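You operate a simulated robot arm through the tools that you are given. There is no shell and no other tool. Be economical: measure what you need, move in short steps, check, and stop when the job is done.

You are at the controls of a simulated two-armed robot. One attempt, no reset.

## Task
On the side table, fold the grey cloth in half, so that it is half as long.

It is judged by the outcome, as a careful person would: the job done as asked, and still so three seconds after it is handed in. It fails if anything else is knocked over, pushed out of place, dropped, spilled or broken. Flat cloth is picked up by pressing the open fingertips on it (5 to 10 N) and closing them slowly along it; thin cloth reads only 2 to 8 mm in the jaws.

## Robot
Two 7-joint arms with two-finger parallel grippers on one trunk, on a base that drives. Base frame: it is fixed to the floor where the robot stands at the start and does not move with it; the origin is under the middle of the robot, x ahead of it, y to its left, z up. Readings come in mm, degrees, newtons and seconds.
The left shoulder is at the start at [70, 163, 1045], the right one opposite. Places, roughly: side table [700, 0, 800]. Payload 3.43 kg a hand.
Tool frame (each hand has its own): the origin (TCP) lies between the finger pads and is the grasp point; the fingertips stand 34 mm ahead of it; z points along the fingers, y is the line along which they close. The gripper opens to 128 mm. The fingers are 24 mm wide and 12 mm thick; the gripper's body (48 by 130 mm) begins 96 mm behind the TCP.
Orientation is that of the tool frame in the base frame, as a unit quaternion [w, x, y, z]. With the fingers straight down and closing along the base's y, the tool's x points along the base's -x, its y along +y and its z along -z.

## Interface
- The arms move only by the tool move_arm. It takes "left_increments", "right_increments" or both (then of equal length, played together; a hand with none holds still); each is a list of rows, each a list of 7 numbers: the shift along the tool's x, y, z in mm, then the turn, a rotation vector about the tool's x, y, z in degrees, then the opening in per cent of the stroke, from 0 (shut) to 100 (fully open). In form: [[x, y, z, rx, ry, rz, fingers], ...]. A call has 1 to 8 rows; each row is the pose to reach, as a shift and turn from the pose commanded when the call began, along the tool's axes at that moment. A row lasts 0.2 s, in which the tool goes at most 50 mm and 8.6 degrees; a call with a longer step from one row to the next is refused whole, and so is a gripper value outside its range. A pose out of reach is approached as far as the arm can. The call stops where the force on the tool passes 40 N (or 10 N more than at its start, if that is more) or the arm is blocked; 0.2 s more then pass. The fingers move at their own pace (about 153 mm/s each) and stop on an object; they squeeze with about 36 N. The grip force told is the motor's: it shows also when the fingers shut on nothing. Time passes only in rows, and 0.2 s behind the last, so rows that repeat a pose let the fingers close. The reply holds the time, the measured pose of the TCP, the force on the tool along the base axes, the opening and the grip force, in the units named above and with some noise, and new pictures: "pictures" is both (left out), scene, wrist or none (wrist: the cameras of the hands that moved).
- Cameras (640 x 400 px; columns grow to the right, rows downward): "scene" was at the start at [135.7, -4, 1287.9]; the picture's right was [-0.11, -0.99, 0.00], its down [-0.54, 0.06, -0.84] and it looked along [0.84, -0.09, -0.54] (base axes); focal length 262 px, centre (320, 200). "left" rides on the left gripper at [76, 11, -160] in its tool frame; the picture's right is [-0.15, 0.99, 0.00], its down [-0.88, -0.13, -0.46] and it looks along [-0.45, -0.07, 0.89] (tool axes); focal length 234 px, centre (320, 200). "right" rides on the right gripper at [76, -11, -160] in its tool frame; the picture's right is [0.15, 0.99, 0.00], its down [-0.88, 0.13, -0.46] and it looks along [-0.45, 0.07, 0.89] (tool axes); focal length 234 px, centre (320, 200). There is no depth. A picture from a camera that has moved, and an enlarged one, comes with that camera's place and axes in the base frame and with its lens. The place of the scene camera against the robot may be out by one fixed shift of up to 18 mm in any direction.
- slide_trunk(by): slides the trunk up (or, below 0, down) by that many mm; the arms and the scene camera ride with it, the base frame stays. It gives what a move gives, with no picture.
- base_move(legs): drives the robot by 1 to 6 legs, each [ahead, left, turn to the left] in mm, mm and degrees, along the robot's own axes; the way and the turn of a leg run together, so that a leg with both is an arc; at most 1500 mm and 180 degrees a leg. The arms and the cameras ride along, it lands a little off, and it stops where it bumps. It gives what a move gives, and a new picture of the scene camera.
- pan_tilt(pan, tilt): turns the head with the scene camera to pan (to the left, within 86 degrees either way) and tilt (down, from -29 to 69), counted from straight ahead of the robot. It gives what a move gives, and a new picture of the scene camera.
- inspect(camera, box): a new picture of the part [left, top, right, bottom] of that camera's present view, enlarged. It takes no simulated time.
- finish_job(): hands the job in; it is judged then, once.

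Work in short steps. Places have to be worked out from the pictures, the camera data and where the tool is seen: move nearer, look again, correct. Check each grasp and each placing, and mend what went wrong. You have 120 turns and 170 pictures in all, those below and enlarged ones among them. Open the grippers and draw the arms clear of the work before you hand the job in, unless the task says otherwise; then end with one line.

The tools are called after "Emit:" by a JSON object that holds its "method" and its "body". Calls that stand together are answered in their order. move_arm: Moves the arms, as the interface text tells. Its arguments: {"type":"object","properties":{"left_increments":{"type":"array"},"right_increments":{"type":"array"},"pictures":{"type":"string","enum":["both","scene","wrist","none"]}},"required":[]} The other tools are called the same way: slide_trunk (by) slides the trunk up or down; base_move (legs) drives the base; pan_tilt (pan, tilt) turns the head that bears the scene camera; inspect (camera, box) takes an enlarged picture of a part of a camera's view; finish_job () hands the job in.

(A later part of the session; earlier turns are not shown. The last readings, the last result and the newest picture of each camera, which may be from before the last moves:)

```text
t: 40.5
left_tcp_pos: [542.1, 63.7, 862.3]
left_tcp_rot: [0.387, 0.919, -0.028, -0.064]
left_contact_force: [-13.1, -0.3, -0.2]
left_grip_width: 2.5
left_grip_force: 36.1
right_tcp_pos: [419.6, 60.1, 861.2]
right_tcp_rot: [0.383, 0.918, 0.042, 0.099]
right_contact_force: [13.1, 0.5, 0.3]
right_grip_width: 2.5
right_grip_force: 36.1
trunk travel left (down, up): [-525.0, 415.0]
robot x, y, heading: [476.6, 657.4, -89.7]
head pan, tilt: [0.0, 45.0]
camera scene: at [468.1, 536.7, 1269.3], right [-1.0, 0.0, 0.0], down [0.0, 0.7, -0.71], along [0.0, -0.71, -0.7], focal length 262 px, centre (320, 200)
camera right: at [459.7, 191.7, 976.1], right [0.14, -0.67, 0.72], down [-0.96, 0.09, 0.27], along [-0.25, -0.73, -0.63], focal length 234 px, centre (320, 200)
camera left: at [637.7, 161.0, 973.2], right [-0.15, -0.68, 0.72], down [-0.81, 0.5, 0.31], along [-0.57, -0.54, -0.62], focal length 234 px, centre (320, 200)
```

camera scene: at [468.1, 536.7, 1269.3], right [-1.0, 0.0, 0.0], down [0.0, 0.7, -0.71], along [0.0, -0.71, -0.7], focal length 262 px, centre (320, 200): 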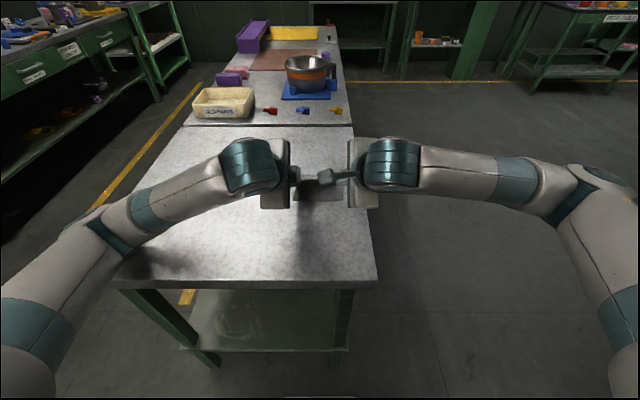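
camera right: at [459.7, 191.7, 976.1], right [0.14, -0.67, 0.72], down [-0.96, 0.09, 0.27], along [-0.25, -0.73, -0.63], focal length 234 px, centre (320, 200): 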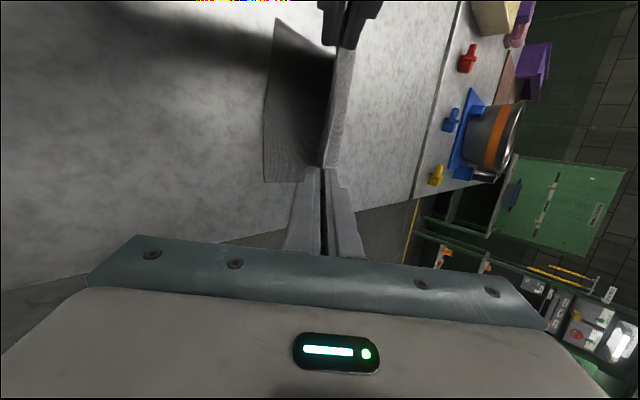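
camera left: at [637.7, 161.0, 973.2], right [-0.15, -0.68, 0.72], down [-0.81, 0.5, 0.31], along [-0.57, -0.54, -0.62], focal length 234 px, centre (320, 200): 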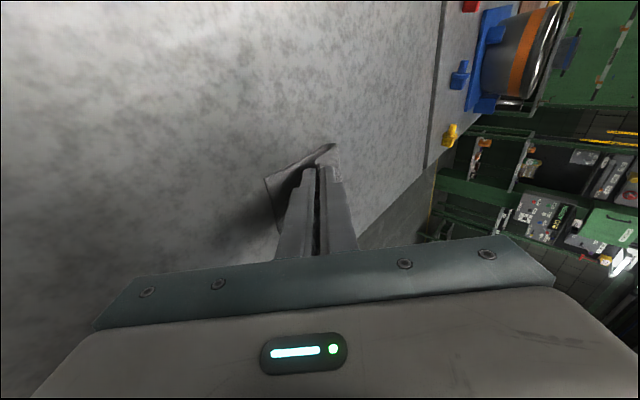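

Relieved, and the near edge is unmoved, though the cloth is stretched sideways (13 N). I bring the hands a few mm together and reduce the pitch from 45° to 20°, which raises the wrists and elbows.

Emit:
{"method": "move_arm", "body": {"left_increments": [[-0.5, 4, 2.5, 6, 0, -0.9, 0], [-1, 8, 5, 12.4, 0, -1.8, 0], [-1.4, 13, 7.5, 18.6, 0, -2.6, 0], [-1.6, 17, 9.9, 24.7, 0, -3.5, 0], [-1.6, 17, 9.9, 24.7, 0, -3.5, 0]], "right_increments": [[0.7, 4, 1.7, 6, 0, 1.3, 0], [1.4, 8, 3.4, 12.2, 0, 2.6, 0], [2, 12, 5, 18.4, 0, 3.9, 0], [2.6, 15.2, 6.7, 24.5, 0, 5.2, 0], [2.6, 15.2, 6.7, 24.5, 0, 5.2, 0]], "pictures": "both"}}

```text
t: 41.7
left_tcp_pos: [542.4, 40.2, 863.1]
left_tcp_rot: [0.173, 0.982, -0.012, -0.068]
left_contact_force: [0.0, 0.3, -0.3]
left_grip_width: 2.4
left_grip_force: 36.3
right_tcp_pos: [425.1, 41.6, 867.1]
right_tcp_rot: [0.172, 0.98, 0.018, 0.102]
right_contact_force: [0.6, -0.3, 0.6]
right_grip_width: 2.6
right_grip_force: 36.1
trunk travel left (down, up): [-525.0, 415.0]
robot x, y, heading: [475.1, 657.1, -89.9]
head pan, tilt: [0.0, 45.0]
camera scene: at [473.4, 529.8, 1269.5], right [-1.0, 0.0, 0.0], down [0.0, 0.71, -0.71], along [0.0, -0.71, -0.71], focal length 262 px, centre (320, 200)
camera right: at [465.6, 110.8, 1025.1], right [0.14, -0.92, 0.37], down [-0.96, -0.03, 0.29], along [-0.26, -0.39, -0.88], focal length 234 px, centre (320, 200)
camera left: at [638.3, 80.1, 1004.3], right [-0.14, -0.92, 0.36], down [-0.81, 0.32, 0.49], along [-0.57, -0.22, -0.79], focal length 234 px, centre (320, 200)
```

scene: 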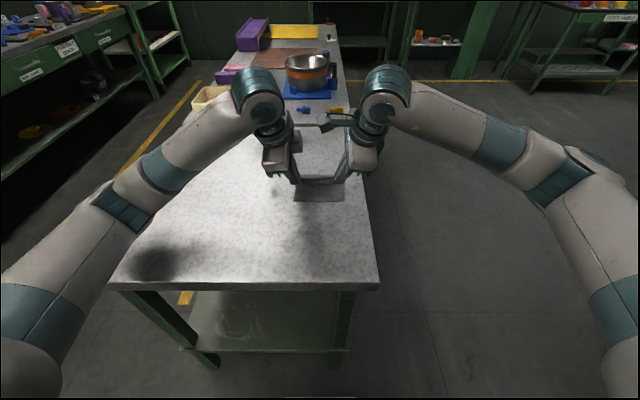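
right: 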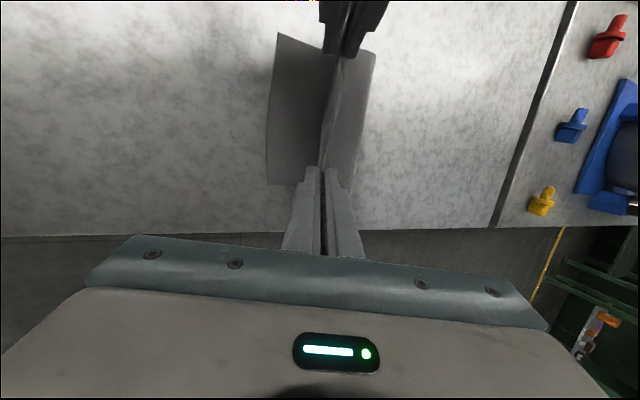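
left: 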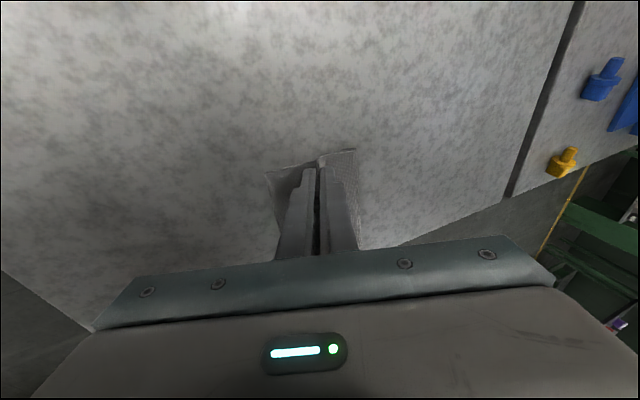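

All relaxed now and the robot is upright again; near edge y≈69, fold line ≈-25. I lower to tips ≈806 at y≈33.

Emit:
{"method": "move_arm", "body": {"left_increments": [[0.5, -3, 5.5, 0, 0, 0, 0], [1, -6, 11, 0, 0, 0, 0], [1.5, -9, 16.5, 0, 0, 0, 0], [2.1, -12.3, 22.1, 0, 0, 0, 0], [2.1, -12.3, 22.1, 0, 0, 0, 0]], "right_increments": [[-1.1, -3, 6.5, 0, 0, 0, 0], [-2.2, -6, 13, 0, 0, 0, 0], [-3.3, -9, 19.5, 0, 0, 0, 0], [-4.5, -12.7, 26.2, 0, 0, 0, 0], [-4.5, -12.7, 26.2, 0, 0, 0, 0]], "pictures": "wrist"}}

```text
t: 42.9
left_tcp_pos: [539.3, 45.3, 837.8]
left_tcp_rot: [0.175, 0.982, -0.012, -0.069]
left_contact_force: [0.2, -0.7, 6.1]
left_grip_width: 2.3
left_grip_force: 36.1
right_tcp_pos: [426.7, 45.1, 838.7]
right_tcp_rot: [0.173, 0.979, 0.018, 0.102]
right_contact_force: [1.0, -1.4, 7.9]
right_grip_width: 2.6
right_grip_force: 36.1
trunk travel left (down, up): [-525.0, 415.0]
robot x, y, heading: [477.4, 658.0, -90.1]
head pan, tilt: [0.0, 45.0]
camera right: at [467.5, 114.9, 997.4], right [0.14, -0.92, 0.37], down [-0.96, -0.03, 0.29], along [-0.25, -0.39, -0.88], focal length 234 px, centre (320, 200)
camera left: at [637.2, 86.1, 979.6], right [-0.14, -0.92, 0.36], down [-0.81, 0.32, 0.49], along [-0.57, -0.22, -0.79], focal length 234 px, centre (320, 200)
```

right: 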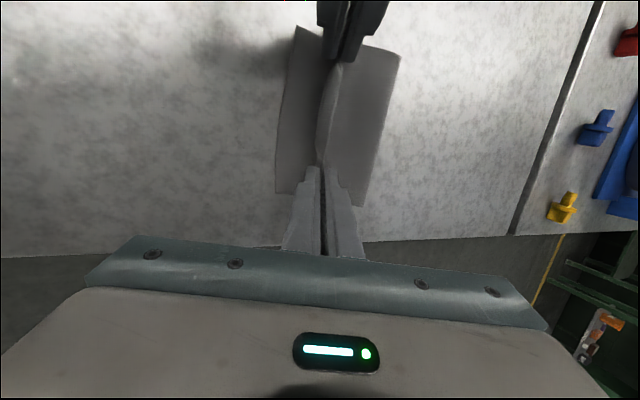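
left: 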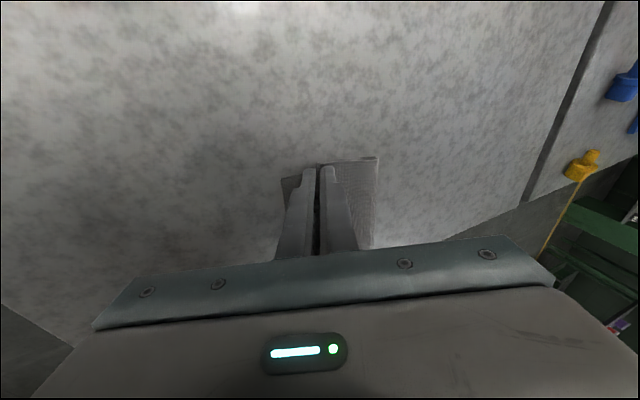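

The top layer is down. I zoom in to see where the free edge stands between the hands before I release.

Emit:
{"method": "inspect", "body": {"camera": "right", "box": [220, 0, 440, 200]}}

Emit:
{"method": "inspect", "body": {"camera": "scene", "box": [240, 130, 400, 230]}}

```text
2.00 times, centred on (330, 100) of right
camera zoom: at [467.5, 114.9, 997.4], right [0.14, -0.92, 0.37], down [-0.96, -0.03, 0.29], along [-0.25, -0.39, -0.88], focal length 468 px, centre (300, 400)
```

zoom: 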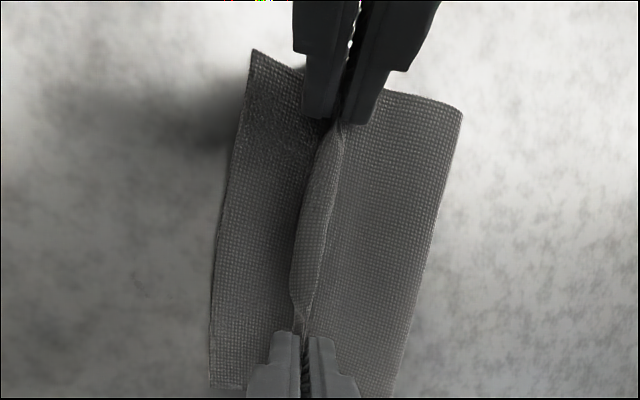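

```text
4.00 times, centred on (320, 180) of scene
camera zoom: at [473.2, 530.4, 1269.8], right [-1.0, 0.0, 0.0], down [0.0, 0.71, -0.71], along [0.0, -0.71, -0.71], focal length 1046 px, centre (320, 280)
```

zoom: 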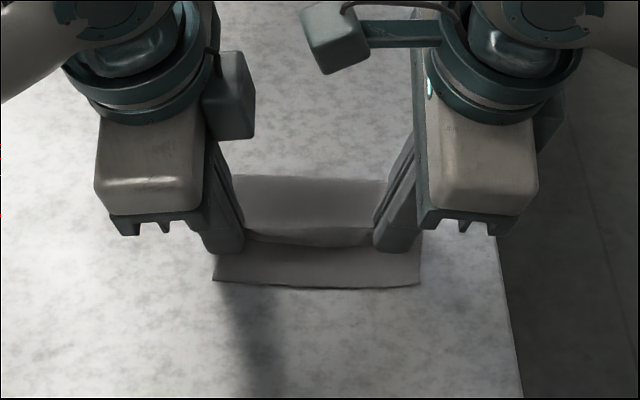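

The free edge stands between the hands and already leans outward to the near edge. I raise 3 mm to unload, then open slowly.

Emit:
{"method": "move_arm", "body": {"left_increments": [[0, 0, -3, 0, 0, 0, 0], [0, 0, -3, 0, 0, 0, 3], [0, 0, -3, 0, 0, 0, 7], [0, 0, -3, 0, 0, 0, 11], [0, 0, -3, 0, 0, 0, 15], [0, 0, -3, 0, 0, 0, 15]], "right_increments": [[0, 0, -3, 0, 0, 0, 0], [0, 0, -3, 0, 0, 0, 3], [0, 0, -3, 0, 0, 0, 7], [0, 0, -3, 0, 0, 0, 11], [0, 0, -3, 0, 0, 0, 15], [0, 0, -3, 0, 0, 0, 15]], "pictures": "wrist"}}

```text
t: 44.3
left_tcp_pos: [540.7, 47.3, 839.4]
left_tcp_rot: [0.175, 0.982, -0.012, -0.068]
left_contact_force: [-1.1, -1.2, 6.7]
left_grip_width: 17.0
left_grip_force: 0.0
right_tcp_pos: [424.9, 47.6, 840.8]
right_tcp_rot: [0.174, 0.979, 0.018, 0.103]
right_contact_force: [0.4, -3.9, 12.0]
right_grip_width: 15.5
right_grip_force: 0.0
trunk travel left (down, up): [-525.0, 415.0]
robot x, y, heading: [476.0, 651.6, -89.7]
head pan, tilt: [0.0, 45.0]
camera right: at [466.2, 116.3, 999.5], right [0.14, -0.92, 0.37], down [-0.96, -0.03, 0.29], along [-0.26, -0.39, -0.88], focal length 234 px, centre (320, 200)
camera left: at [637.2, 87.8, 982.1], right [-0.14, -0.92, 0.36], down [-0.81, 0.32, 0.49], along [-0.57, -0.22, -0.79], focal length 234 px, centre (320, 200)
```

right: 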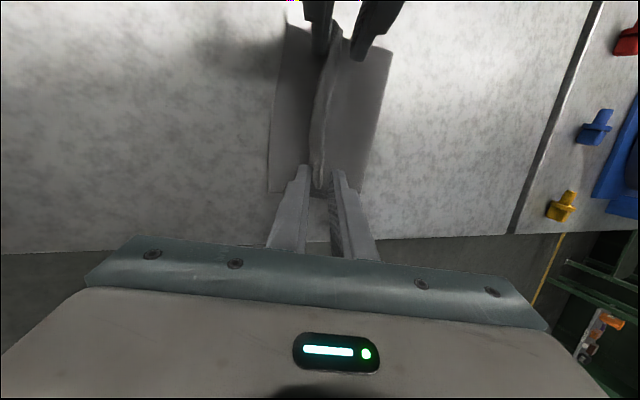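
left: 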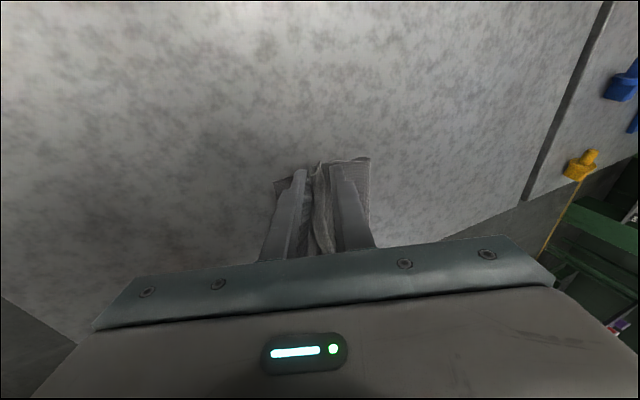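

The cloth is released and the edge stands upright between the fingers. I withdraw the hands back along their axes in small steps.

Emit:
{"method": "move_arm", "body": {"left_increments": [[0, 0, -6, 0, 0, 0, 16], [0, 0, -14, 0, 0, 0, 18], [0, 0, -26, 0, 0, 0, 20], [0, 0, -45, 0, 0, 0, 20], [0, 0, -70, 0, 0, 0, 20], [0, 0, -90, 0, 0, 0, 20]], "right_increments": [[0, 0, -6, 0, 0, 0, 16], [0, 0, -14, 0, 0, 0, 18], [0, 0, -26, 0, 0, 0, 20], [0, 0, -45, 0, 0, 0, 20], [0, 0, -70, 0, 0, 0, 20], [0, 0, -90, 0, 0, 0, 20]]}}

```text
t: 45.7
left_tcp_pos: [555.7, 78.1, 925.7]
left_tcp_rot: [0.174, 0.982, -0.011, -0.068]
left_contact_force: [-0.2, 0.3, 0.5]
left_grip_width: 25.6
left_grip_force: 0.1
right_tcp_pos: [407.2, 75.5, 923.3]
right_tcp_rot: [0.172, 0.98, 0.019, 0.103]
right_contact_force: [0.3, 0.4, 0.1]
right_grip_width: 25.6
right_grip_force: 0.0
trunk travel left (down, up): [-525.0, 415.0]
robot x, y, heading: [475.1, 658.8, -90.1]
head pan, tilt: [0.0, 45.0]
camera scene: at [473.1, 530.0, 1269.5], right [-1.0, 0.0, 0.0], down [0.0, 0.71, -0.71], along [0.0, -0.71, -0.71], focal length 262 px, centre (320, 200)
camera right: at [448.1, 145.0, 1082.3], right [0.14, -0.92, 0.37], down [-0.96, -0.03, 0.29], along [-0.26, -0.39, -0.88], focal length 234 px, centre (320, 200)
camera left: at [651.4, 117.8, 1068.3], right [-0.14, -0.92, 0.36], down [-0.81, 0.32, 0.49], along [-0.57, -0.22, -0.79], focal length 234 px, centre (320, 200)
```

scene: 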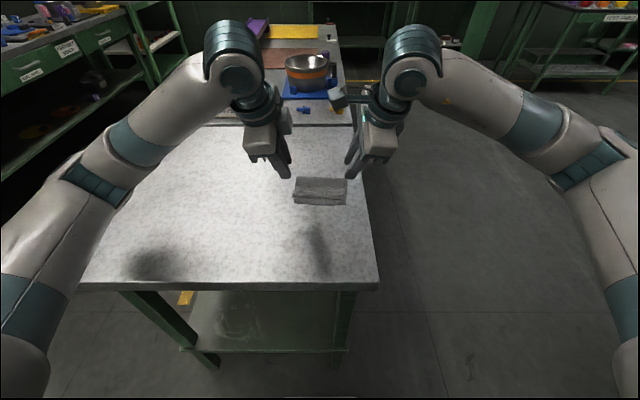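
right: 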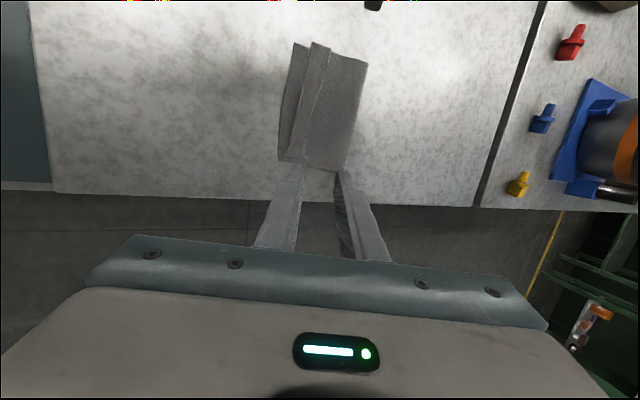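
left: 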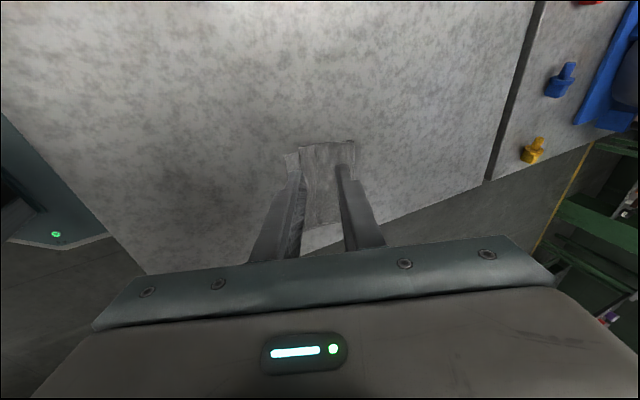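

Folded; I zoom in on the result.

Emit:
{"method": "inspect", "body": {"camera": "right", "box": [240, 20, 400, 190]}}

Emit:
{"method": "inspect", "body": {"camera": "scene", "box": [270, 160, 370, 222]}}

```text
2.35 times, centred on (320, 105) of right
camera zoom: at [448.1, 145.0, 1082.3], right [0.14, -0.92, 0.37], down [-0.96, -0.03, 0.29], along [-0.26, -0.39, -0.88], focal length 551 px, centre (320, 424)
```

zoom: 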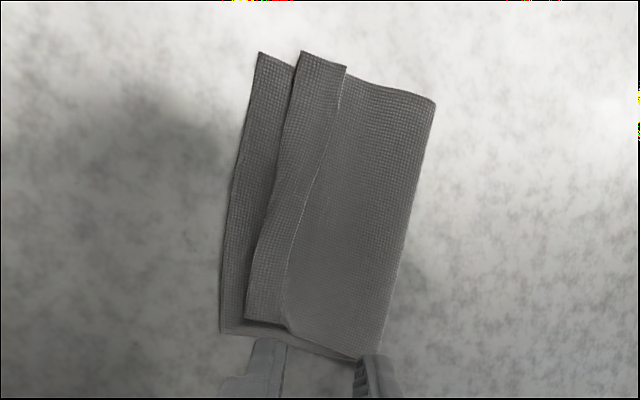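

```text
6.40 times, centred on (320, 191) of scene
camera zoom: at [473.1, 530.0, 1269.5], right [-1.0, 0.0, 0.0], down [0.0, 0.71, -0.71], along [0.0, -0.71, -0.71], focal length 1674 px, centre (320, 258)
```

zoom: 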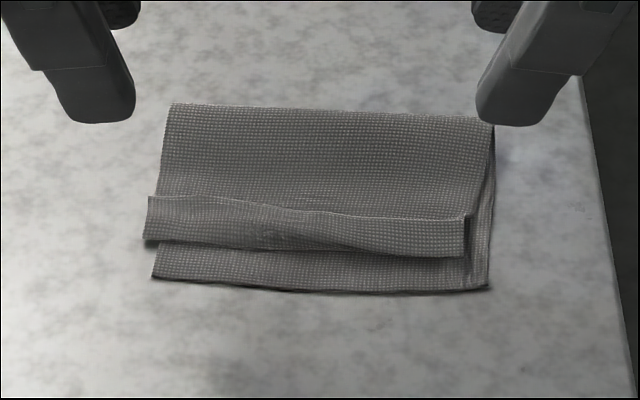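

The fold line and lower layer are good, but the last ~25 mm of the top layer is doubled back, with its free edge at y≈27..39 and a crease at y≈57. I close the fingers, tilt them slightly the other way, and go behind that free edge to flip it outward.

Emit:
{"method": "move_arm", "body": {"left_increments": [[-5, 14, 10, 7.4, 0, -1, 0], [-9, 28, 25, 14.8, 0, -2.1, 0], [-13, 43, 43, 22.3, 0, -3.1, 0], [-17.1, 57.3, 62, 29.7, 0, -4.2, 0], [-17.1, 57.3, 62, 29.7, 0, -4.2, 0]], "right_increments": [[1.2, 12, 8, 7.3, 0, 1.5, 0], [2.4, 24, 22, 14.6, 0, 3.1, 0], [3.6, 35, 37, 22, 0, 4.6, 0], [4.8, 46.5, 54.2, 29.3, 0, 6.2, 0], [4.8, 46.5, 54.2, 29.3, 0, 6.2, 0]], "pictures": "wrist"}}

```text
t: 46.9
left_tcp_pos: [529.9, 1.2, 888.7]
left_tcp_rot: [-0.086, 0.994, 0.006, -0.07]
left_contact_force: [0.2, 1.0, 0.1]
left_grip_width: 0.3
left_grip_force: 33.4
right_tcp_pos: [423.6, 14.7, 891.1]
right_tcp_rot: [-0.088, 0.991, -0.008, 0.104]
right_contact_force: [0.5, -0.2, -0.1]
right_grip_width: 0.0
right_grip_force: 32.9
trunk travel left (down, up): [-525.0, 415.0]
robot x, y, heading: [476.5, 656.4, -89.9]
head pan, tilt: [0.0, 45.0]
camera right: at [463.8, -3.3, 1062.6], right [0.15, -0.98, -0.14], down [-0.96, -0.18, 0.24], along [-0.26, 0.1, -0.96], focal length 234 px, centre (320, 200)
camera left: at [626.2, -35.0, 1032.0], right [-0.14, -0.98, -0.15], down [-0.81, 0.03, 0.59], along [-0.57, 0.21, -0.79], focal length 234 px, centre (320, 200)
```

right: 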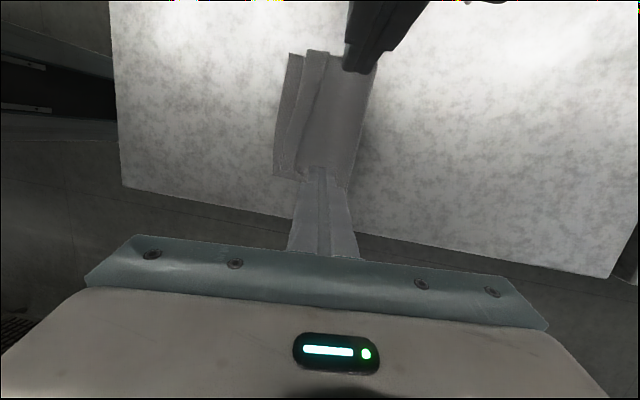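
left: 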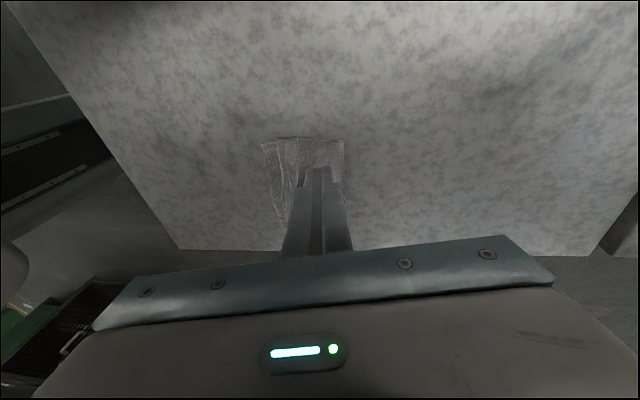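

Both closed tips are just behind the free edge. I lower them to about 9 mm above the table.

Emit:
{"method": "move_arm", "body": {"left_increments": [[2.1, 2.7, 15, 0, 0, 0, 0], [4.2, 5.4, 30, 0, 0, 0, 0], [6.3, 8, 44.9, 0, 0, 0, 0], [6.3, 8, 44.9, 0, 0, 0, 0]], "right_increments": [[-3.3, 2.8, 15.4, 0, 0, 0, 0], [-6.6, 5.6, 30.9, 0, 0, 0, 0], [-9.8, 8.4, 46.3, 0, 0, 0, 0], [-9.8, 8.4, 46.3, 0, 0, 0, 0]], "pictures": "wrist"}}

Emit:
{"method": "inspect", "body": {"camera": "scene", "box": [270, 150, 370, 212]}}

```text
t: 47.9
left_tcp_pos: [530.0, 0.5, 841.0]
left_tcp_rot: [-0.086, 0.994, 0.007, -0.07]
left_contact_force: [0.1, 0.9, 0.5]
left_grip_width: 0.3
left_grip_force: 32.9
right_tcp_pos: [420.9, 12.7, 843.2]
right_tcp_rot: [-0.087, 0.991, -0.009, 0.104]
right_contact_force: [-0.4, -0.3, -0.6]
right_grip_width: 0.0
right_grip_force: 33.3
trunk travel left (down, up): [-525.0, 415.0]
robot x, y, heading: [475.3, 654.1, -89.9]
head pan, tilt: [0.0, 45.0]
camera right: at [462.6, -5.5, 1014.5], right [0.15, -0.98, -0.14], down [-0.96, -0.18, 0.24], along [-0.26, 0.1, -0.96], focal length 234 px, centre (320, 200)
camera left: at [626.5, -34.7, 985.2], right [-0.14, -0.98, -0.15], down [-0.81, 0.03, 0.59], along [-0.57, 0.21, -0.79], focal length 234 px, centre (320, 200)
```

right: 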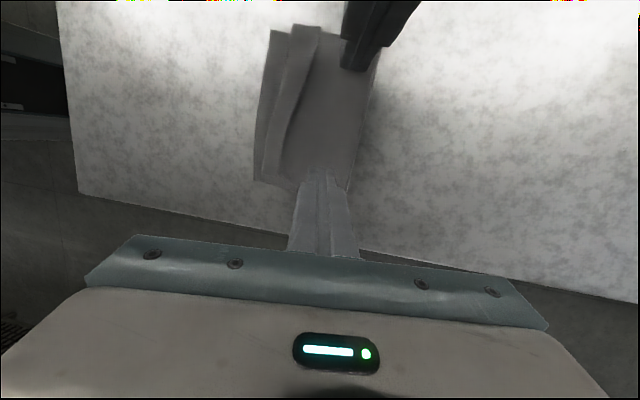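
left: 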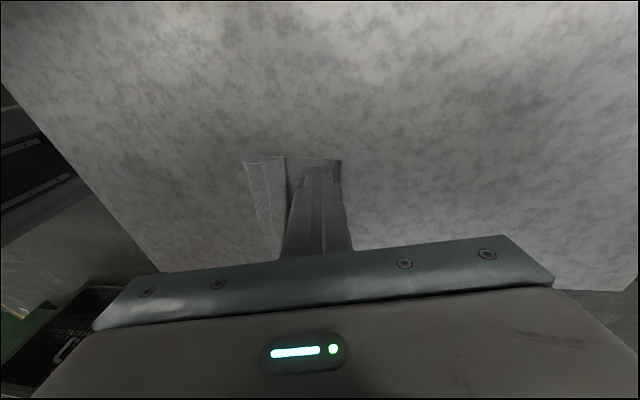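

```text
6.40 times, centred on (320, 181) of scene
camera zoom: at [473.3, 529.7, 1269.5], right [-1.0, 0.0, 0.0], down [0.0, 0.71, -0.71], along [0.0, -0.71, -0.71], focal length 1674 px, centre (320, 322)
```

zoom: 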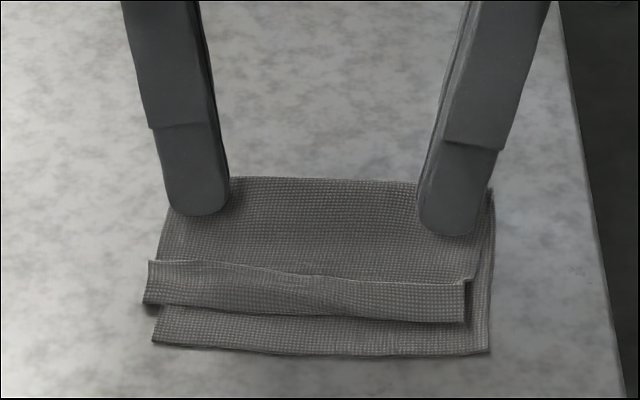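

Clear view: both tips are behind the free edge and inside its ends. I lower the last few mm to light contact.

Emit:
{"method": "move_arm", "body": {"left_increments": [[-3, 0.3, 1.5, 0, 0, 0, 0], [-3, 0.5, 3, 0, 0, 0, 0], [-3, 0.5, 3, 0, 0, 0, 0]], "right_increments": [[5, 0.3, 3, 0, 0, 0, 0], [5, 0.6, 5, 0, 0, 0, 0], [5, 0.6, 5, 0, 0, 0, 0]], "pictures": "none"}}

```text
t: 48.7
left_tcp_pos: [526.0, 0.5, 840.0]
left_tcp_rot: [-0.085, 0.994, 0.007, -0.07]
left_contact_force: [0.6, 0.2, 0.4]
left_grip_width: 0.0
left_grip_force: 33.5
right_tcp_pos: [427.0, 12.9, 838.1]
right_tcp_rot: [-0.088, 0.991, -0.008, 0.103]
right_contact_force: [0.1, -0.4, 1.8]
right_grip_width: 0.0
right_grip_force: 32.9
trunk travel left (down, up): [-525.0, 415.0]
robot x, y, heading: [477.6, 653.7, -89.9]
head pan, tilt: [0.0, 45.0]
```

The right tip touches lightly. I drop the left 2 mm, then sweep both toward the robot to flip the flap over its crease.

Emit:
{"method": "move_arm", "body": {"left_increments": [[0.3, 0.3, 2, 0, 0, 0, 0], [0.4, -6, 3, 0, 0, 0, 0], [0.6, -12, 4, 0, 0, 0, 0], [0.7, -18, 5, 0, 0, 0, 0], [0.9, -24, 6, 0, 0, 0, 0], [1, -30, 6, 0, 0, 0, 0], [1, -30, 6, 0, 0, 0, 0]], "right_increments": [[0, 0, 0, 0, 0, 0, 0], [-0.2, -5, 0.9, 0, 0, 0, 0], [-0.4, -10, 1.7, 0, 0, 0, 0], [-0.6, -15, 2.6, 0, 0, 0, 0], [-0.8, -20, 3.5, 0, 0, 0, 0], [-1, -25, 4, 0, 0, 0, 0], [-1, -25, 4, 0, 0, 0, 0]], "pictures": "none"}}

Emit:
{"method": "inspect", "body": {"camera": "scene", "box": [270, 150, 370, 212]}}

```text
t: 50.3
left_tcp_pos: [524.6, 32.0, 839.7]
left_tcp_rot: [-0.087, 0.994, 0.007, -0.07]
left_contact_force: [0.0, 0.3, -0.6]
left_grip_width: 0.2
left_grip_force: 33.1
right_tcp_pos: [429.2, 39.5, 838.4]
right_tcp_rot: [-0.087, 0.991, -0.008, 0.104]
right_contact_force: [-0.4, -0.5, 2.7]
right_grip_width: 0.1
right_grip_force: 33.2
trunk travel left (down, up): [-525.0, 415.0]
robot x, y, heading: [474.1, 657.5, -89.8]
head pan, tilt: [0.0, 45.0]
```

```text
6.40 times, centred on (320, 181) of scene
camera zoom: at [473.3, 529.4, 1269.5], right [-1.0, 0.0, 0.0], down [0.0, 0.71, -0.71], along [0.0, -0.71, -0.71], focal length 1674 px, centre (320, 322)
```

zoom: 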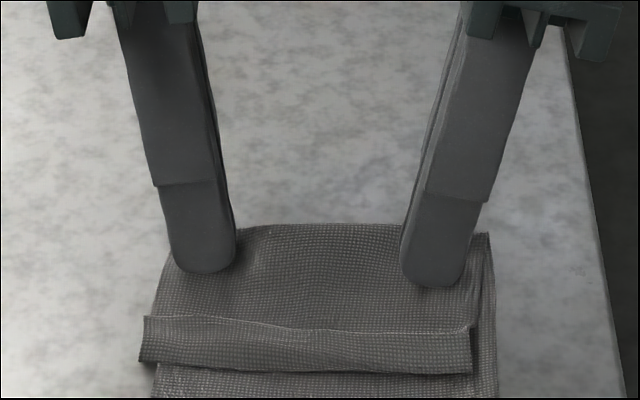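

The light contact dragged the cloth along rather than sliding. I lift clear and look at everything.

Emit:
{"method": "move_arm", "body": {"left_increments": [[0, 0, -25, 0, 0, 0, 0], [0, 0, -50, 0, 0, 0, 0], [0, 0, -50, 0, 0, 0, 0]], "right_increments": [[0, 0, -25, 0, 0, 0, 0], [0, 0, -50, 0, 0, 0, 0], [0, 0, -50, 0, 0, 0, 0]], "pictures": "none"}}

Emit:
{"method": "inspect", "body": {"camera": "scene", "box": [270, 160, 370, 222]}}

```text
t: 51.1
left_tcp_pos: [532.1, 24.2, 888.2]
left_tcp_rot: [-0.086, 0.994, 0.007, -0.07]
left_contact_force: [0.4, -0.5, -1.0]
left_grip_width: 0.0
left_grip_force: 33.4
right_tcp_pos: [418.0, 29.6, 886.7]
right_tcp_rot: [-0.088, 0.991, -0.008, 0.104]
right_contact_force: [0.5, -0.1, -1.0]
right_grip_width: 0.0
right_grip_force: 32.6
trunk travel left (down, up): [-525.0, 415.0]
robot x, y, heading: [476.7, 656.5, -90.0]
head pan, tilt: [0.0, 45.0]
```

```text
6.40 times, centred on (320, 191) of scene
camera zoom: at [473.4, 528.9, 1269.4], right [-1.0, 0.0, 0.0], down [0.0, 0.71, -0.71], along [0.0, -0.71, -0.71], focal length 1674 px, centre (320, 258)
```

zoom: 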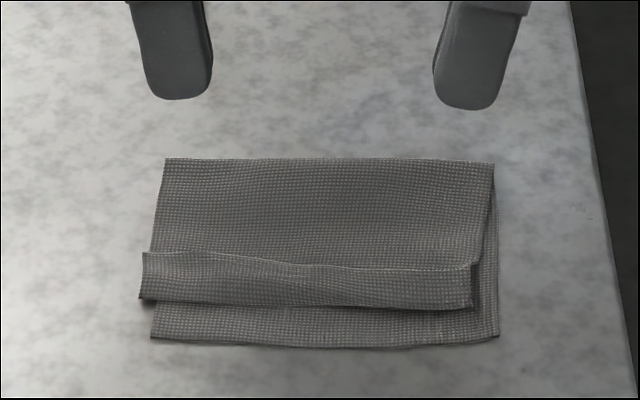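

The cloth slid about 30 mm as one piece, fold intact: fold y≈5, near edge 105, flap's free edge ≈60–66, crease ≈86. New idea: set the shut fingers astride the flap's free edge, one on the flap and one behind it, and open them so the flap is drawn out with balanced forces.

Emit:
{"method": "move_arm", "body": {"left_increments": [[1, -15, 5, -5, 0, 0.7, 0], [2, -29, 15, -9.9, 0, 1.4, 0], [3.5, -29.1, 32, -9.9, 0, 1.4, 0], [4.6, -29.1, 47.3, -9.9, 0, 1.4, 0], [4.6, -29.1, 47.3, -9.9, 0, 1.4, 0]], "right_increments": [[3, -15, 5, -5, 0, -1, 0], [3, -28, 15, -9.8, 0, -2.1, 0], [0, -28.3, 32, -9.8, 0, -2.1, 0], [-2.9, -28.3, 47.1, -9.8, 0, -2.1, 0], [-2.9, -28.3, 47.1, -9.8, 0, -2.1, 0]], "pictures": "wrist"}}

Emit:
{"method": "inspect", "body": {"camera": "scene", "box": [270, 160, 370, 222]}}

```text
t: 52.3
left_tcp_pos: [531.0, 63.3, 844.4]
left_tcp_rot: [0.001, 0.998, 0.002, -0.07]
left_contact_force: [0.2, -0.1, -0.3]
left_grip_width: 0.0
left_grip_force: 32.8
right_tcp_pos: [423.9, 65.2, 844.7]
right_tcp_rot: [0.0, 0.995, 0.0, 0.104]
right_contact_force: [0.4, -1.0, -0.4]
right_grip_width: 0.0
right_grip_force: 32.8
trunk travel left (down, up): [-525.0, 415.0]
robot x, y, heading: [475.6, 657.7, -89.9]
head pan, tilt: [0.0, 45.0]
camera right: at [465.8, 76.9, 1018.8], right [0.15, -0.99, 0.03], down [-0.96, -0.13, 0.26], along [-0.26, -0.07, -0.96], focal length 234 px, centre (320, 200)
camera left: at [627.1, 52.3, 991.7], right [-0.14, -0.99, 0.02], down [-0.81, 0.13, 0.57], along [-0.57, 0.06, -0.82], focal length 234 px, centre (320, 200)
```

right: 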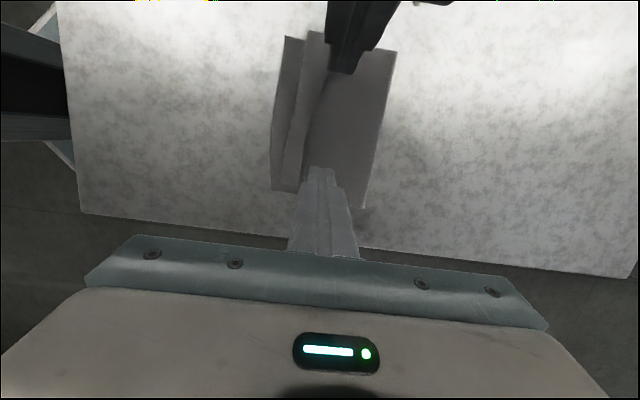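
left: 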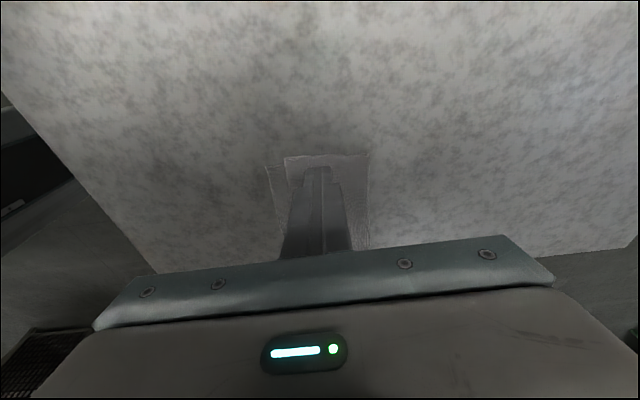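

```text
6.40 times, centred on (320, 191) of scene
camera zoom: at [473.3, 529.3, 1269.5], right [-1.0, 0.0, 0.0], down [0.0, 0.71, -0.71], along [0.0, -0.71, -0.71], focal length 1674 px, centre (320, 258)
```

zoom: 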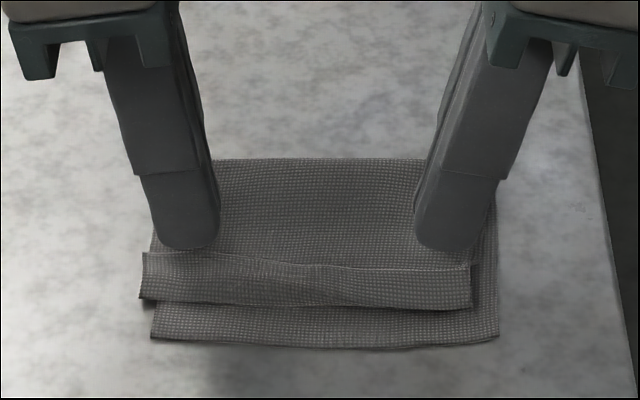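

I zoom the right wrist view to locate the free edge exactly relative to the fingertips.

Emit:
{"method": "inspect", "body": {"camera": "right", "box": [250, 20, 410, 220]}}

Emit:
{"method": "inspect", "body": {"camera": "left", "box": [240, 130, 400, 260]}}

```text
2.00 times, centred on (330, 120) of right
camera zoom: at [465.8, 76.9, 1018.8], right [0.15, -0.99, 0.03], down [-0.96, -0.13, 0.26], along [-0.26, -0.07, -0.96], focal length 468 px, centre (300, 360)
```

zoom: 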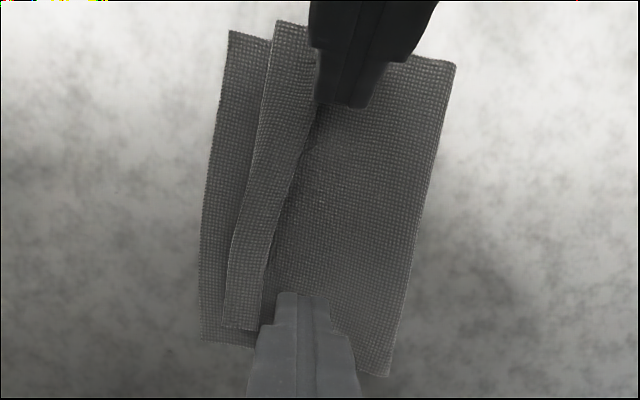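

```text
3.08 times, centred on (320, 195) of left
camera zoom: at [627.1, 52.3, 991.7], right [-0.14, -0.99, 0.02], down [-0.81, 0.13, 0.57], along [-0.57, 0.06, -0.82], focal length 720 px, centre (320, 215)
```

zoom: 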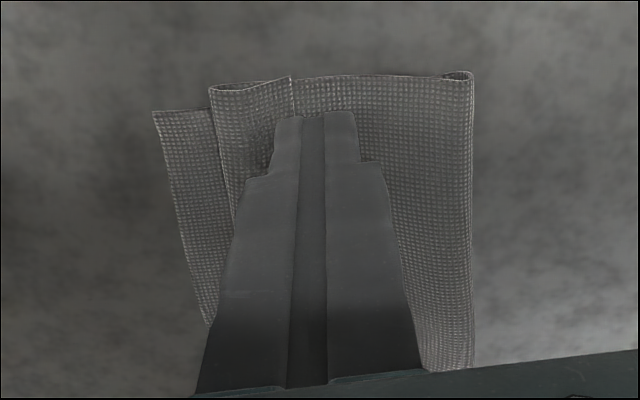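

Very clear: the flap is folded back, its free edge lying about 8 mm (left) and 17 mm (right) robot-ward of the finger gap. I shift the hands by that and lower to near contact.

Emit:
{"method": "move_arm", "body": {"left_increments": [[0, -8, 0, 0, 0, 0, 0], [0.4, -8, 3, 0, 0, 0, 0], [0.8, -8, 5, 0, 0, 0, 0], [0.8, -8, 5, 0, 0, 0, 0]], "right_increments": [[0, -17, 0, 0, 0, 0, 0], [-0.6, -17, 3, 0, 0, 0, 0], [-1, -17, 5, 0, 0, 0, 0], [-1, -17, 5, 0, 0, 0, 0]], "pictures": "none"}}

Emit:
{"method": "inspect", "body": {"camera": "right", "box": [250, 20, 410, 220]}}

Emit:
{"method": "inspect", "body": {"camera": "left", "box": [240, 130, 400, 260]}}

```text
t: 53.3
left_tcp_pos: [529.8, 69.8, 839.2]
left_tcp_rot: [0.0, 0.998, 0.0, -0.07]
left_contact_force: [1.2, 0.2, 0.8]
left_grip_width: 0.0
left_grip_force: 32.9
right_tcp_pos: [424.3, 82.2, 838.8]
right_tcp_rot: [0.0, 0.994, 0.0, 0.105]
right_contact_force: [-0.9, -0.1, 0.4]
right_grip_width: 0.2
right_grip_force: 32.8
trunk travel left (down, up): [-525.0, 415.0]
robot x, y, heading: [478.7, 657.1, -90.2]
head pan, tilt: [0.0, 45.0]
```

```text
2.00 times, centred on (330, 120) of right
camera zoom: at [465.9, 93.7, 1012.0], right [0.15, -0.99, 0.03], down [-0.96, -0.13, 0.26], along [-0.26, -0.07, -0.96], focal length 468 px, centre (300, 360)
```

zoom: 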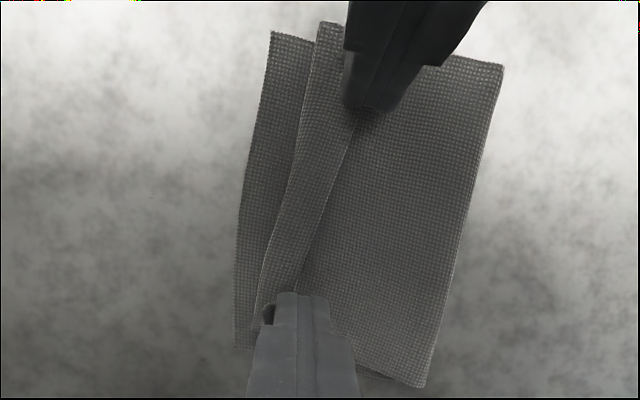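

```text
3.08 times, centred on (320, 195) of left
camera zoom: at [627.1, 58.6, 987.9], right [-0.14, -0.99, 0.02], down [-0.81, 0.13, 0.57], along [-0.57, 0.06, -0.82], focal length 720 px, centre (320, 215)
```

zoom: 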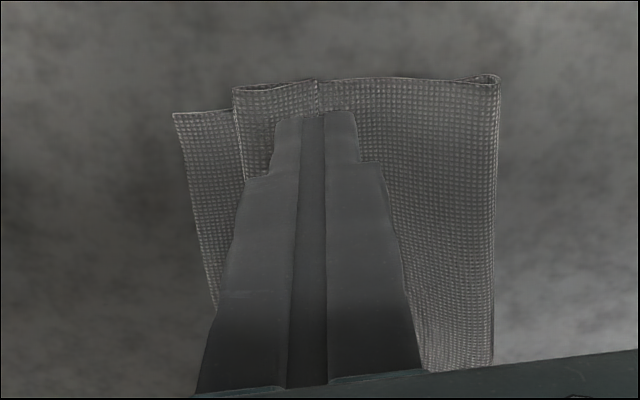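

The finger gaps now sit right on the free edge on both sides. I press down to a few newtons.

Emit:
{"method": "move_arm", "body": {"left_increments": [[0.1, 0, 1, 0, 0, 0, 0], [0.3, 0, 2, 0, 0, 0, 0], [0.4, 0, 3, 0, 0, 0, 0], [0.4, 0, 3, 0, 0, 0, 0]], "right_increments": [[-0.1, 0, 0.5, 0, 0, 0, 0], [-0.2, 0, 1, 0, 0, 0, 0], [-0.3, 0, 1.5, 0, 0, 0, 0], [-0.3, 0, 1.5, 0, 0, 0, 0]], "pictures": "none"}}

```text
t: 54.3
left_tcp_pos: [530.6, 67.0, 837.3]
left_tcp_rot: [0.002, 0.998, 0.001, -0.07]
left_contact_force: [1.9, -0.1, 10.9]
left_grip_width: 0.1
left_grip_force: 32.7
right_tcp_pos: [424.3, 84.1, 839.9]
right_tcp_rot: [0.0, 0.995, 0.001, 0.104]
right_contact_force: [-0.4, 0.4, 0.4]
right_grip_width: 0.1
right_grip_force: 33.2
trunk travel left (down, up): [-525.0, 415.0]
robot x, y, heading: [475.2, 655.6, -89.9]
head pan, tilt: [0.0, 45.0]
```

Emit:
{"method": "move_arm", "body": {"left_increments": [[0, 0, -0.5, 0, 0, 0, 0], [0, 0, -0.5, 0, 0, 0, 0], [0, 0, -0.5, 0, 0, 0, 0]], "right_increments": [[-0.2, 0, 1, 0, 0, 0, 0], [-0.4, 0, 2, 0, 0, 0, 0], [-0.4, 0, 2, 0, 0, 0, 0]], "pictures": "none"}}

```text
t: 55.1
left_tcp_pos: [529.8, 68.1, 839.3]
left_tcp_rot: [0.001, 0.998, 0.001, -0.07]
left_contact_force: [1.9, 0.7, 8.6]
left_grip_width: 0.0
left_grip_force: 33.4
right_tcp_pos: [425.8, 83.5, 837.9]
right_tcp_rot: [0.0, 0.995, 0.001, 0.104]
right_contact_force: [-1.6, -0.7, 6.7]
right_grip_width: 0.0
right_grip_force: 33.0
trunk travel left (down, up): [-525.0, 415.0]
robot x, y, heading: [476.4, 659.2, -90.0]
head pan, tilt: [0.0, 45.0]
```

Both press 7–9 N. I open the fingers slowly to draw the flap out, first to 20 %.

Emit:
{"method": "move_arm", "body": {"left_increments": [[0, 0, 0, 0, 0, 0, 3], [0, 0, 0, 0, 0, 0, 6], [0, 0, 0, 0, 0, 0, 9], [0, 0, 0, 0, 0, 0, 12], [0, 0, 0, 0, 0, 0, 15], [0, 0, 0, 0, 0, 0, 18], [0, 0, 0, 0, 0, 0, 20]], "right_increments": [[0, 0, 0, 0, 0, 0, 3], [0, 0, 0, 0, 0, 0, 6], [0, 0, 0, 0, 0, 0, 9], [0, 0, 0, 0, 0, 0, 12], [0, 0, 0, 0, 0, 0, 15], [0, 0, 0, 0, 0, 0, 18], [0, 0, 0, 0, 0, 0, 20]], "pictures": "none"}}

Emit:
{"method": "inspect", "body": {"camera": "right", "box": [250, 20, 410, 220]}}

Emit:
{"method": "inspect", "body": {"camera": "left", "box": [240, 130, 400, 260]}}

```text
t: 56.7
left_tcp_pos: [530.5, 69.3, 838.7]
left_tcp_rot: [0.002, 0.998, 0.002, -0.07]
left_contact_force: [0.4, -0.9, 4.8]
left_grip_width: 24.4
left_grip_force: 0.1
right_tcp_pos: [425.5, 84.0, 839.2]
right_tcp_rot: [0.001, 0.995, 0.002, 0.104]
right_contact_force: [0.2, 3.5, 10.4]
right_grip_width: 23.2
right_grip_force: 0.0
trunk travel left (down, up): [-525.0, 415.0]
robot x, y, heading: [476.8, 657.9, -89.9]
head pan, tilt: [0.0, 45.0]
```

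```text
2.00 times, centred on (330, 120) of right
camera zoom: at [466.7, 95.6, 1010.3], right [0.15, -0.99, 0.03], down [-0.96, -0.13, 0.26], along [-0.26, -0.07, -0.96], focal length 468 px, centre (300, 360)
```

zoom: 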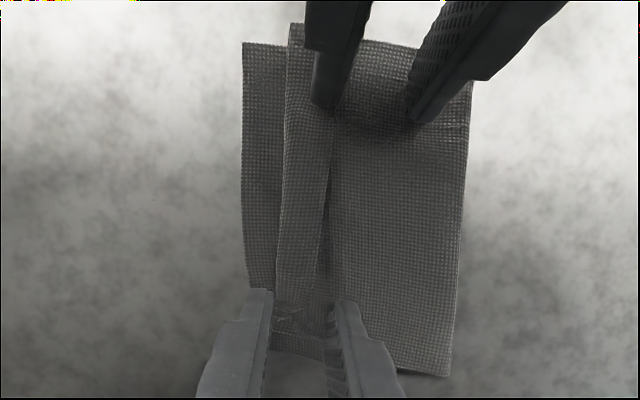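

```text
3.08 times, centred on (320, 195) of left
camera zoom: at [626.5, 58.5, 985.7], right [-0.14, -0.99, 0.02], down [-0.81, 0.13, 0.57], along [-0.57, 0.06, -0.82], focal length 720 px, centre (320, 215)
```

zoom: 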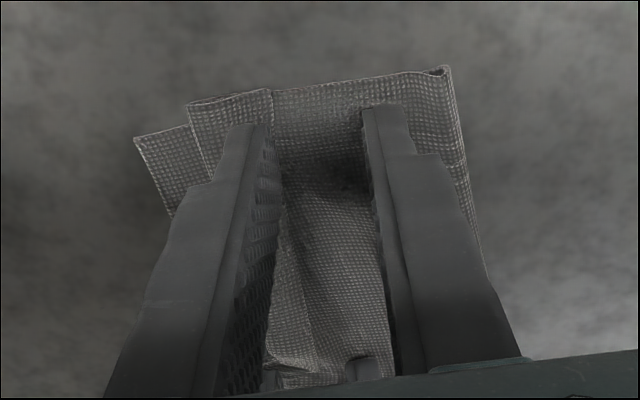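

Drawing it out doesn't unroll the flap, as friction pins the layers together. Plan B: one hand holds the fold side down while the other, turned to span the flap, hooks the free edge outward. First I lift both hands clear and look.

Emit:
{"method": "move_arm", "body": {"left_increments": [[-1, 0, -8, 0, 0, 0, 20], [-6, 0, -45, 0, 0, 0, 20], [-13, 0, -90, 0, 0, 0, 20], [-13, 0, -90, 0, 0, 0, 20]], "right_increments": [[1.5, 0, -8, 0, 0, 0, 20], [9, 0, -45, 0, 0, 0, 20], [18, 0, -90, 0, 0, 0, 20], [18, 0, -90, 0, 0, 0, 20]], "pictures": "none"}}

Emit:
{"method": "inspect", "body": {"camera": "right", "box": [230, 20, 410, 220]}}

Emit:
{"method": "inspect", "body": {"camera": "scene", "box": [270, 160, 370, 222]}}

```text
t: 57.7
left_tcp_pos: [530.4, 70.4, 927.8]
left_tcp_rot: [0.0, 0.998, 0.001, -0.07]
left_contact_force: [-0.9, 0.4, 0.2]
left_grip_width: 25.5
left_grip_force: 0.2
right_tcp_pos: [422.5, 79.1, 928.5]
right_tcp_rot: [-0.001, 0.995, 0.002, 0.105]
right_contact_force: [0.1, -0.7, 0.6]
right_grip_width: 25.7
right_grip_force: 0.0
trunk travel left (down, up): [-525.0, 415.0]
robot x, y, heading: [475.3, 657.4, -90.2]
head pan, tilt: [0.0, 45.0]
```

```text
2.00 times, centred on (320, 120) of right
camera zoom: at [464.1, 91.0, 1101.1], right [0.15, -0.99, 0.03], down [-0.96, -0.13, 0.26], along [-0.26, -0.07, -0.96], focal length 468 px, centre (320, 360)
```

zoom: 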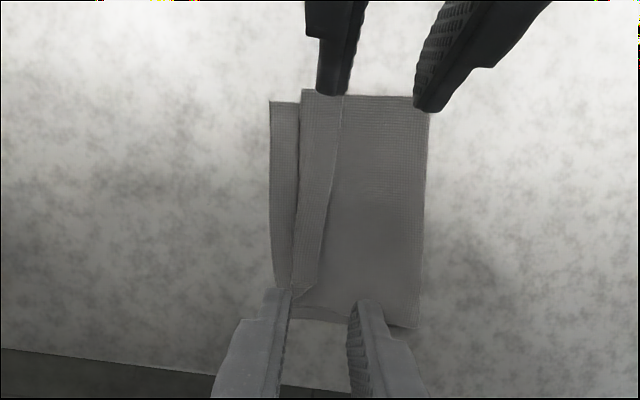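

```text
6.40 times, centred on (320, 191) of scene
camera zoom: at [473.4, 528.7, 1269.3], right [-1.0, 0.0, 0.0], down [0.0, 0.71, -0.71], along [0.0, -0.71, -0.71], focal length 1674 px, centre (320, 258)
```

zoom: 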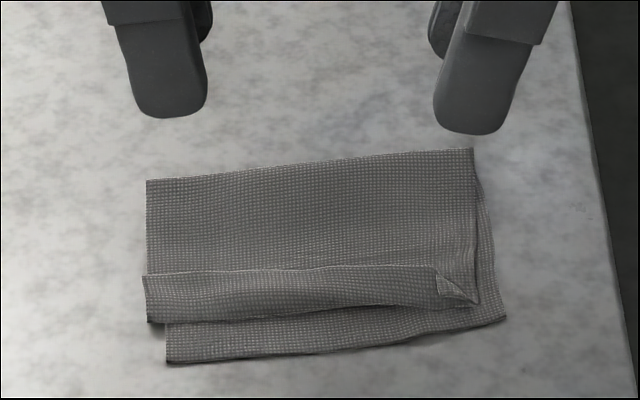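

The right corner of the flap did begin to turn outward, so dragging works if the cloth is held. I'll press the left hand as a hold at about (520,40) and set the right's closed tips on the flap near x=440.

Emit:
{"method": "move_arm", "body": {"left_increments": [[1, 15, 20, 0, 0, 0, 10], [3, 30, 40, 0, 0, 0, 0], [5, 30, 62, 0, 0, 0, 0], [6.4, 30, 81.9, 0, 0, 0, 0], [6.4, 30, 81.9, 0, 0, 0, 0]], "right_increments": [[0, -3, 10, 0, 0, 0, 10], [-2, -3, 30, 0, 0, 0, 0], [-4, -3, 55, 0, 0, 0, 0], [-6.8, -3, 82.4, 0, 0, 0, 0], [-6.8, -3, 82.4, 0, 0, 0, 0]], "pictures": "none"}}

Emit:
{"method": "inspect", "body": {"camera": "right", "box": [230, 20, 410, 220]}}

Emit:
{"method": "inspect", "body": {"camera": "scene", "box": [270, 160, 370, 222]}}

```text
t: 58.9
left_tcp_pos: [524.7, 40.6, 848.0]
left_tcp_rot: [0.0, 0.998, 0.001, -0.069]
left_contact_force: [-0.2, 1.0, 0.8]
left_grip_width: 0.0
left_grip_force: 33.3
right_tcp_pos: [433.3, 85.3, 848.3]
right_tcp_rot: [0.0, 0.995, 0.002, 0.104]
right_contact_force: [-0.6, -0.1, -0.3]
right_grip_width: 0.0
right_grip_force: 32.8
trunk travel left (down, up): [-525.0, 415.0]
robot x, y, heading: [478.5, 654.1, -90.0]
head pan, tilt: [0.0, 45.0]
```

```text
2.00 times, centred on (320, 120) of right
camera zoom: at [475.1, 97.1, 1020.8], right [0.15, -0.99, 0.03], down [-0.96, -0.13, 0.26], along [-0.26, -0.07, -0.96], focal length 468 px, centre (320, 360)
```

zoom: 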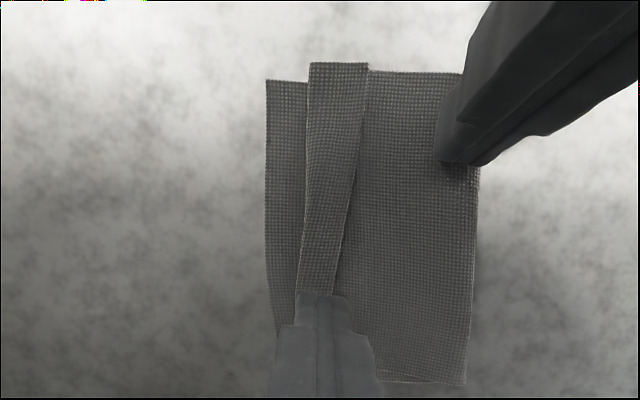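

```text
6.40 times, centred on (320, 191) of scene
camera zoom: at [473.4, 529.7, 1269.5], right [-1.0, 0.0, 0.0], down [0.0, 0.71, -0.71], along [0.0, -0.71, -0.71], focal length 1674 px, centre (320, 258)
```

zoom: 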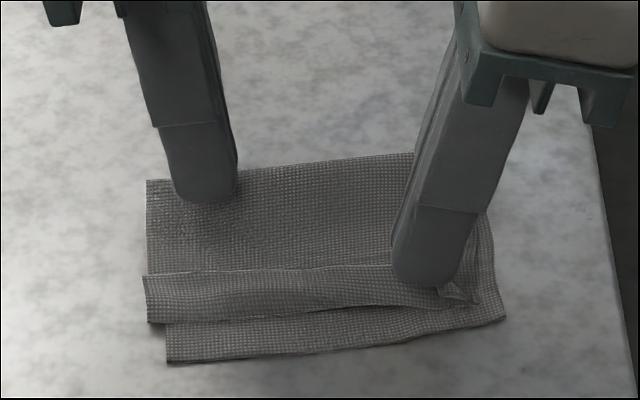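

Aligned. I lower the left to a firm hold, the right to near contact.

Emit:
{"method": "move_arm", "body": {"left_increments": [[0.7, 0, 5, 0, 0, 0, 0], [1.4, 0, 9, 0, 0, 0, 0], [1.7, 0, 11.5, 0, 0, 0, 0], [1.9, 0, 13, 0, 0, 0, 0], [1.9, 0, 13, 0, 0, 0, 0]], "right_increments": [[-1, -4, 4, 0, 0, 0, 0], [-1.5, -4, 7, 0, 0, 0, 0], [-1.5, -4, 8, 0, 0, 0, 0], [-1.7, -4, 9, 0, 0, 0, 0], [-1.7, -4, 9, 0, 0, 0, 0]], "pictures": "none"}}

```text
t: 60.1
left_tcp_pos: [525.8, 38.8, 837.6]
left_tcp_rot: [0.003, 0.998, 0.001, -0.07]
left_contact_force: [4.6, -2.4, 27.8]
left_grip_width: 0.0
left_grip_force: 33.2
right_tcp_pos: [435.2, 91.8, 839.6]
right_tcp_rot: [0.0, 0.994, 0.001, 0.105]
right_contact_force: [1.2, 0.0, 1.5]
right_grip_width: 0.1
right_grip_force: 33.1
trunk travel left (down, up): [-525.0, 415.0]
robot x, y, heading: [478.2, 654.0, -89.8]
head pan, tilt: [0.0, 45.0]
```

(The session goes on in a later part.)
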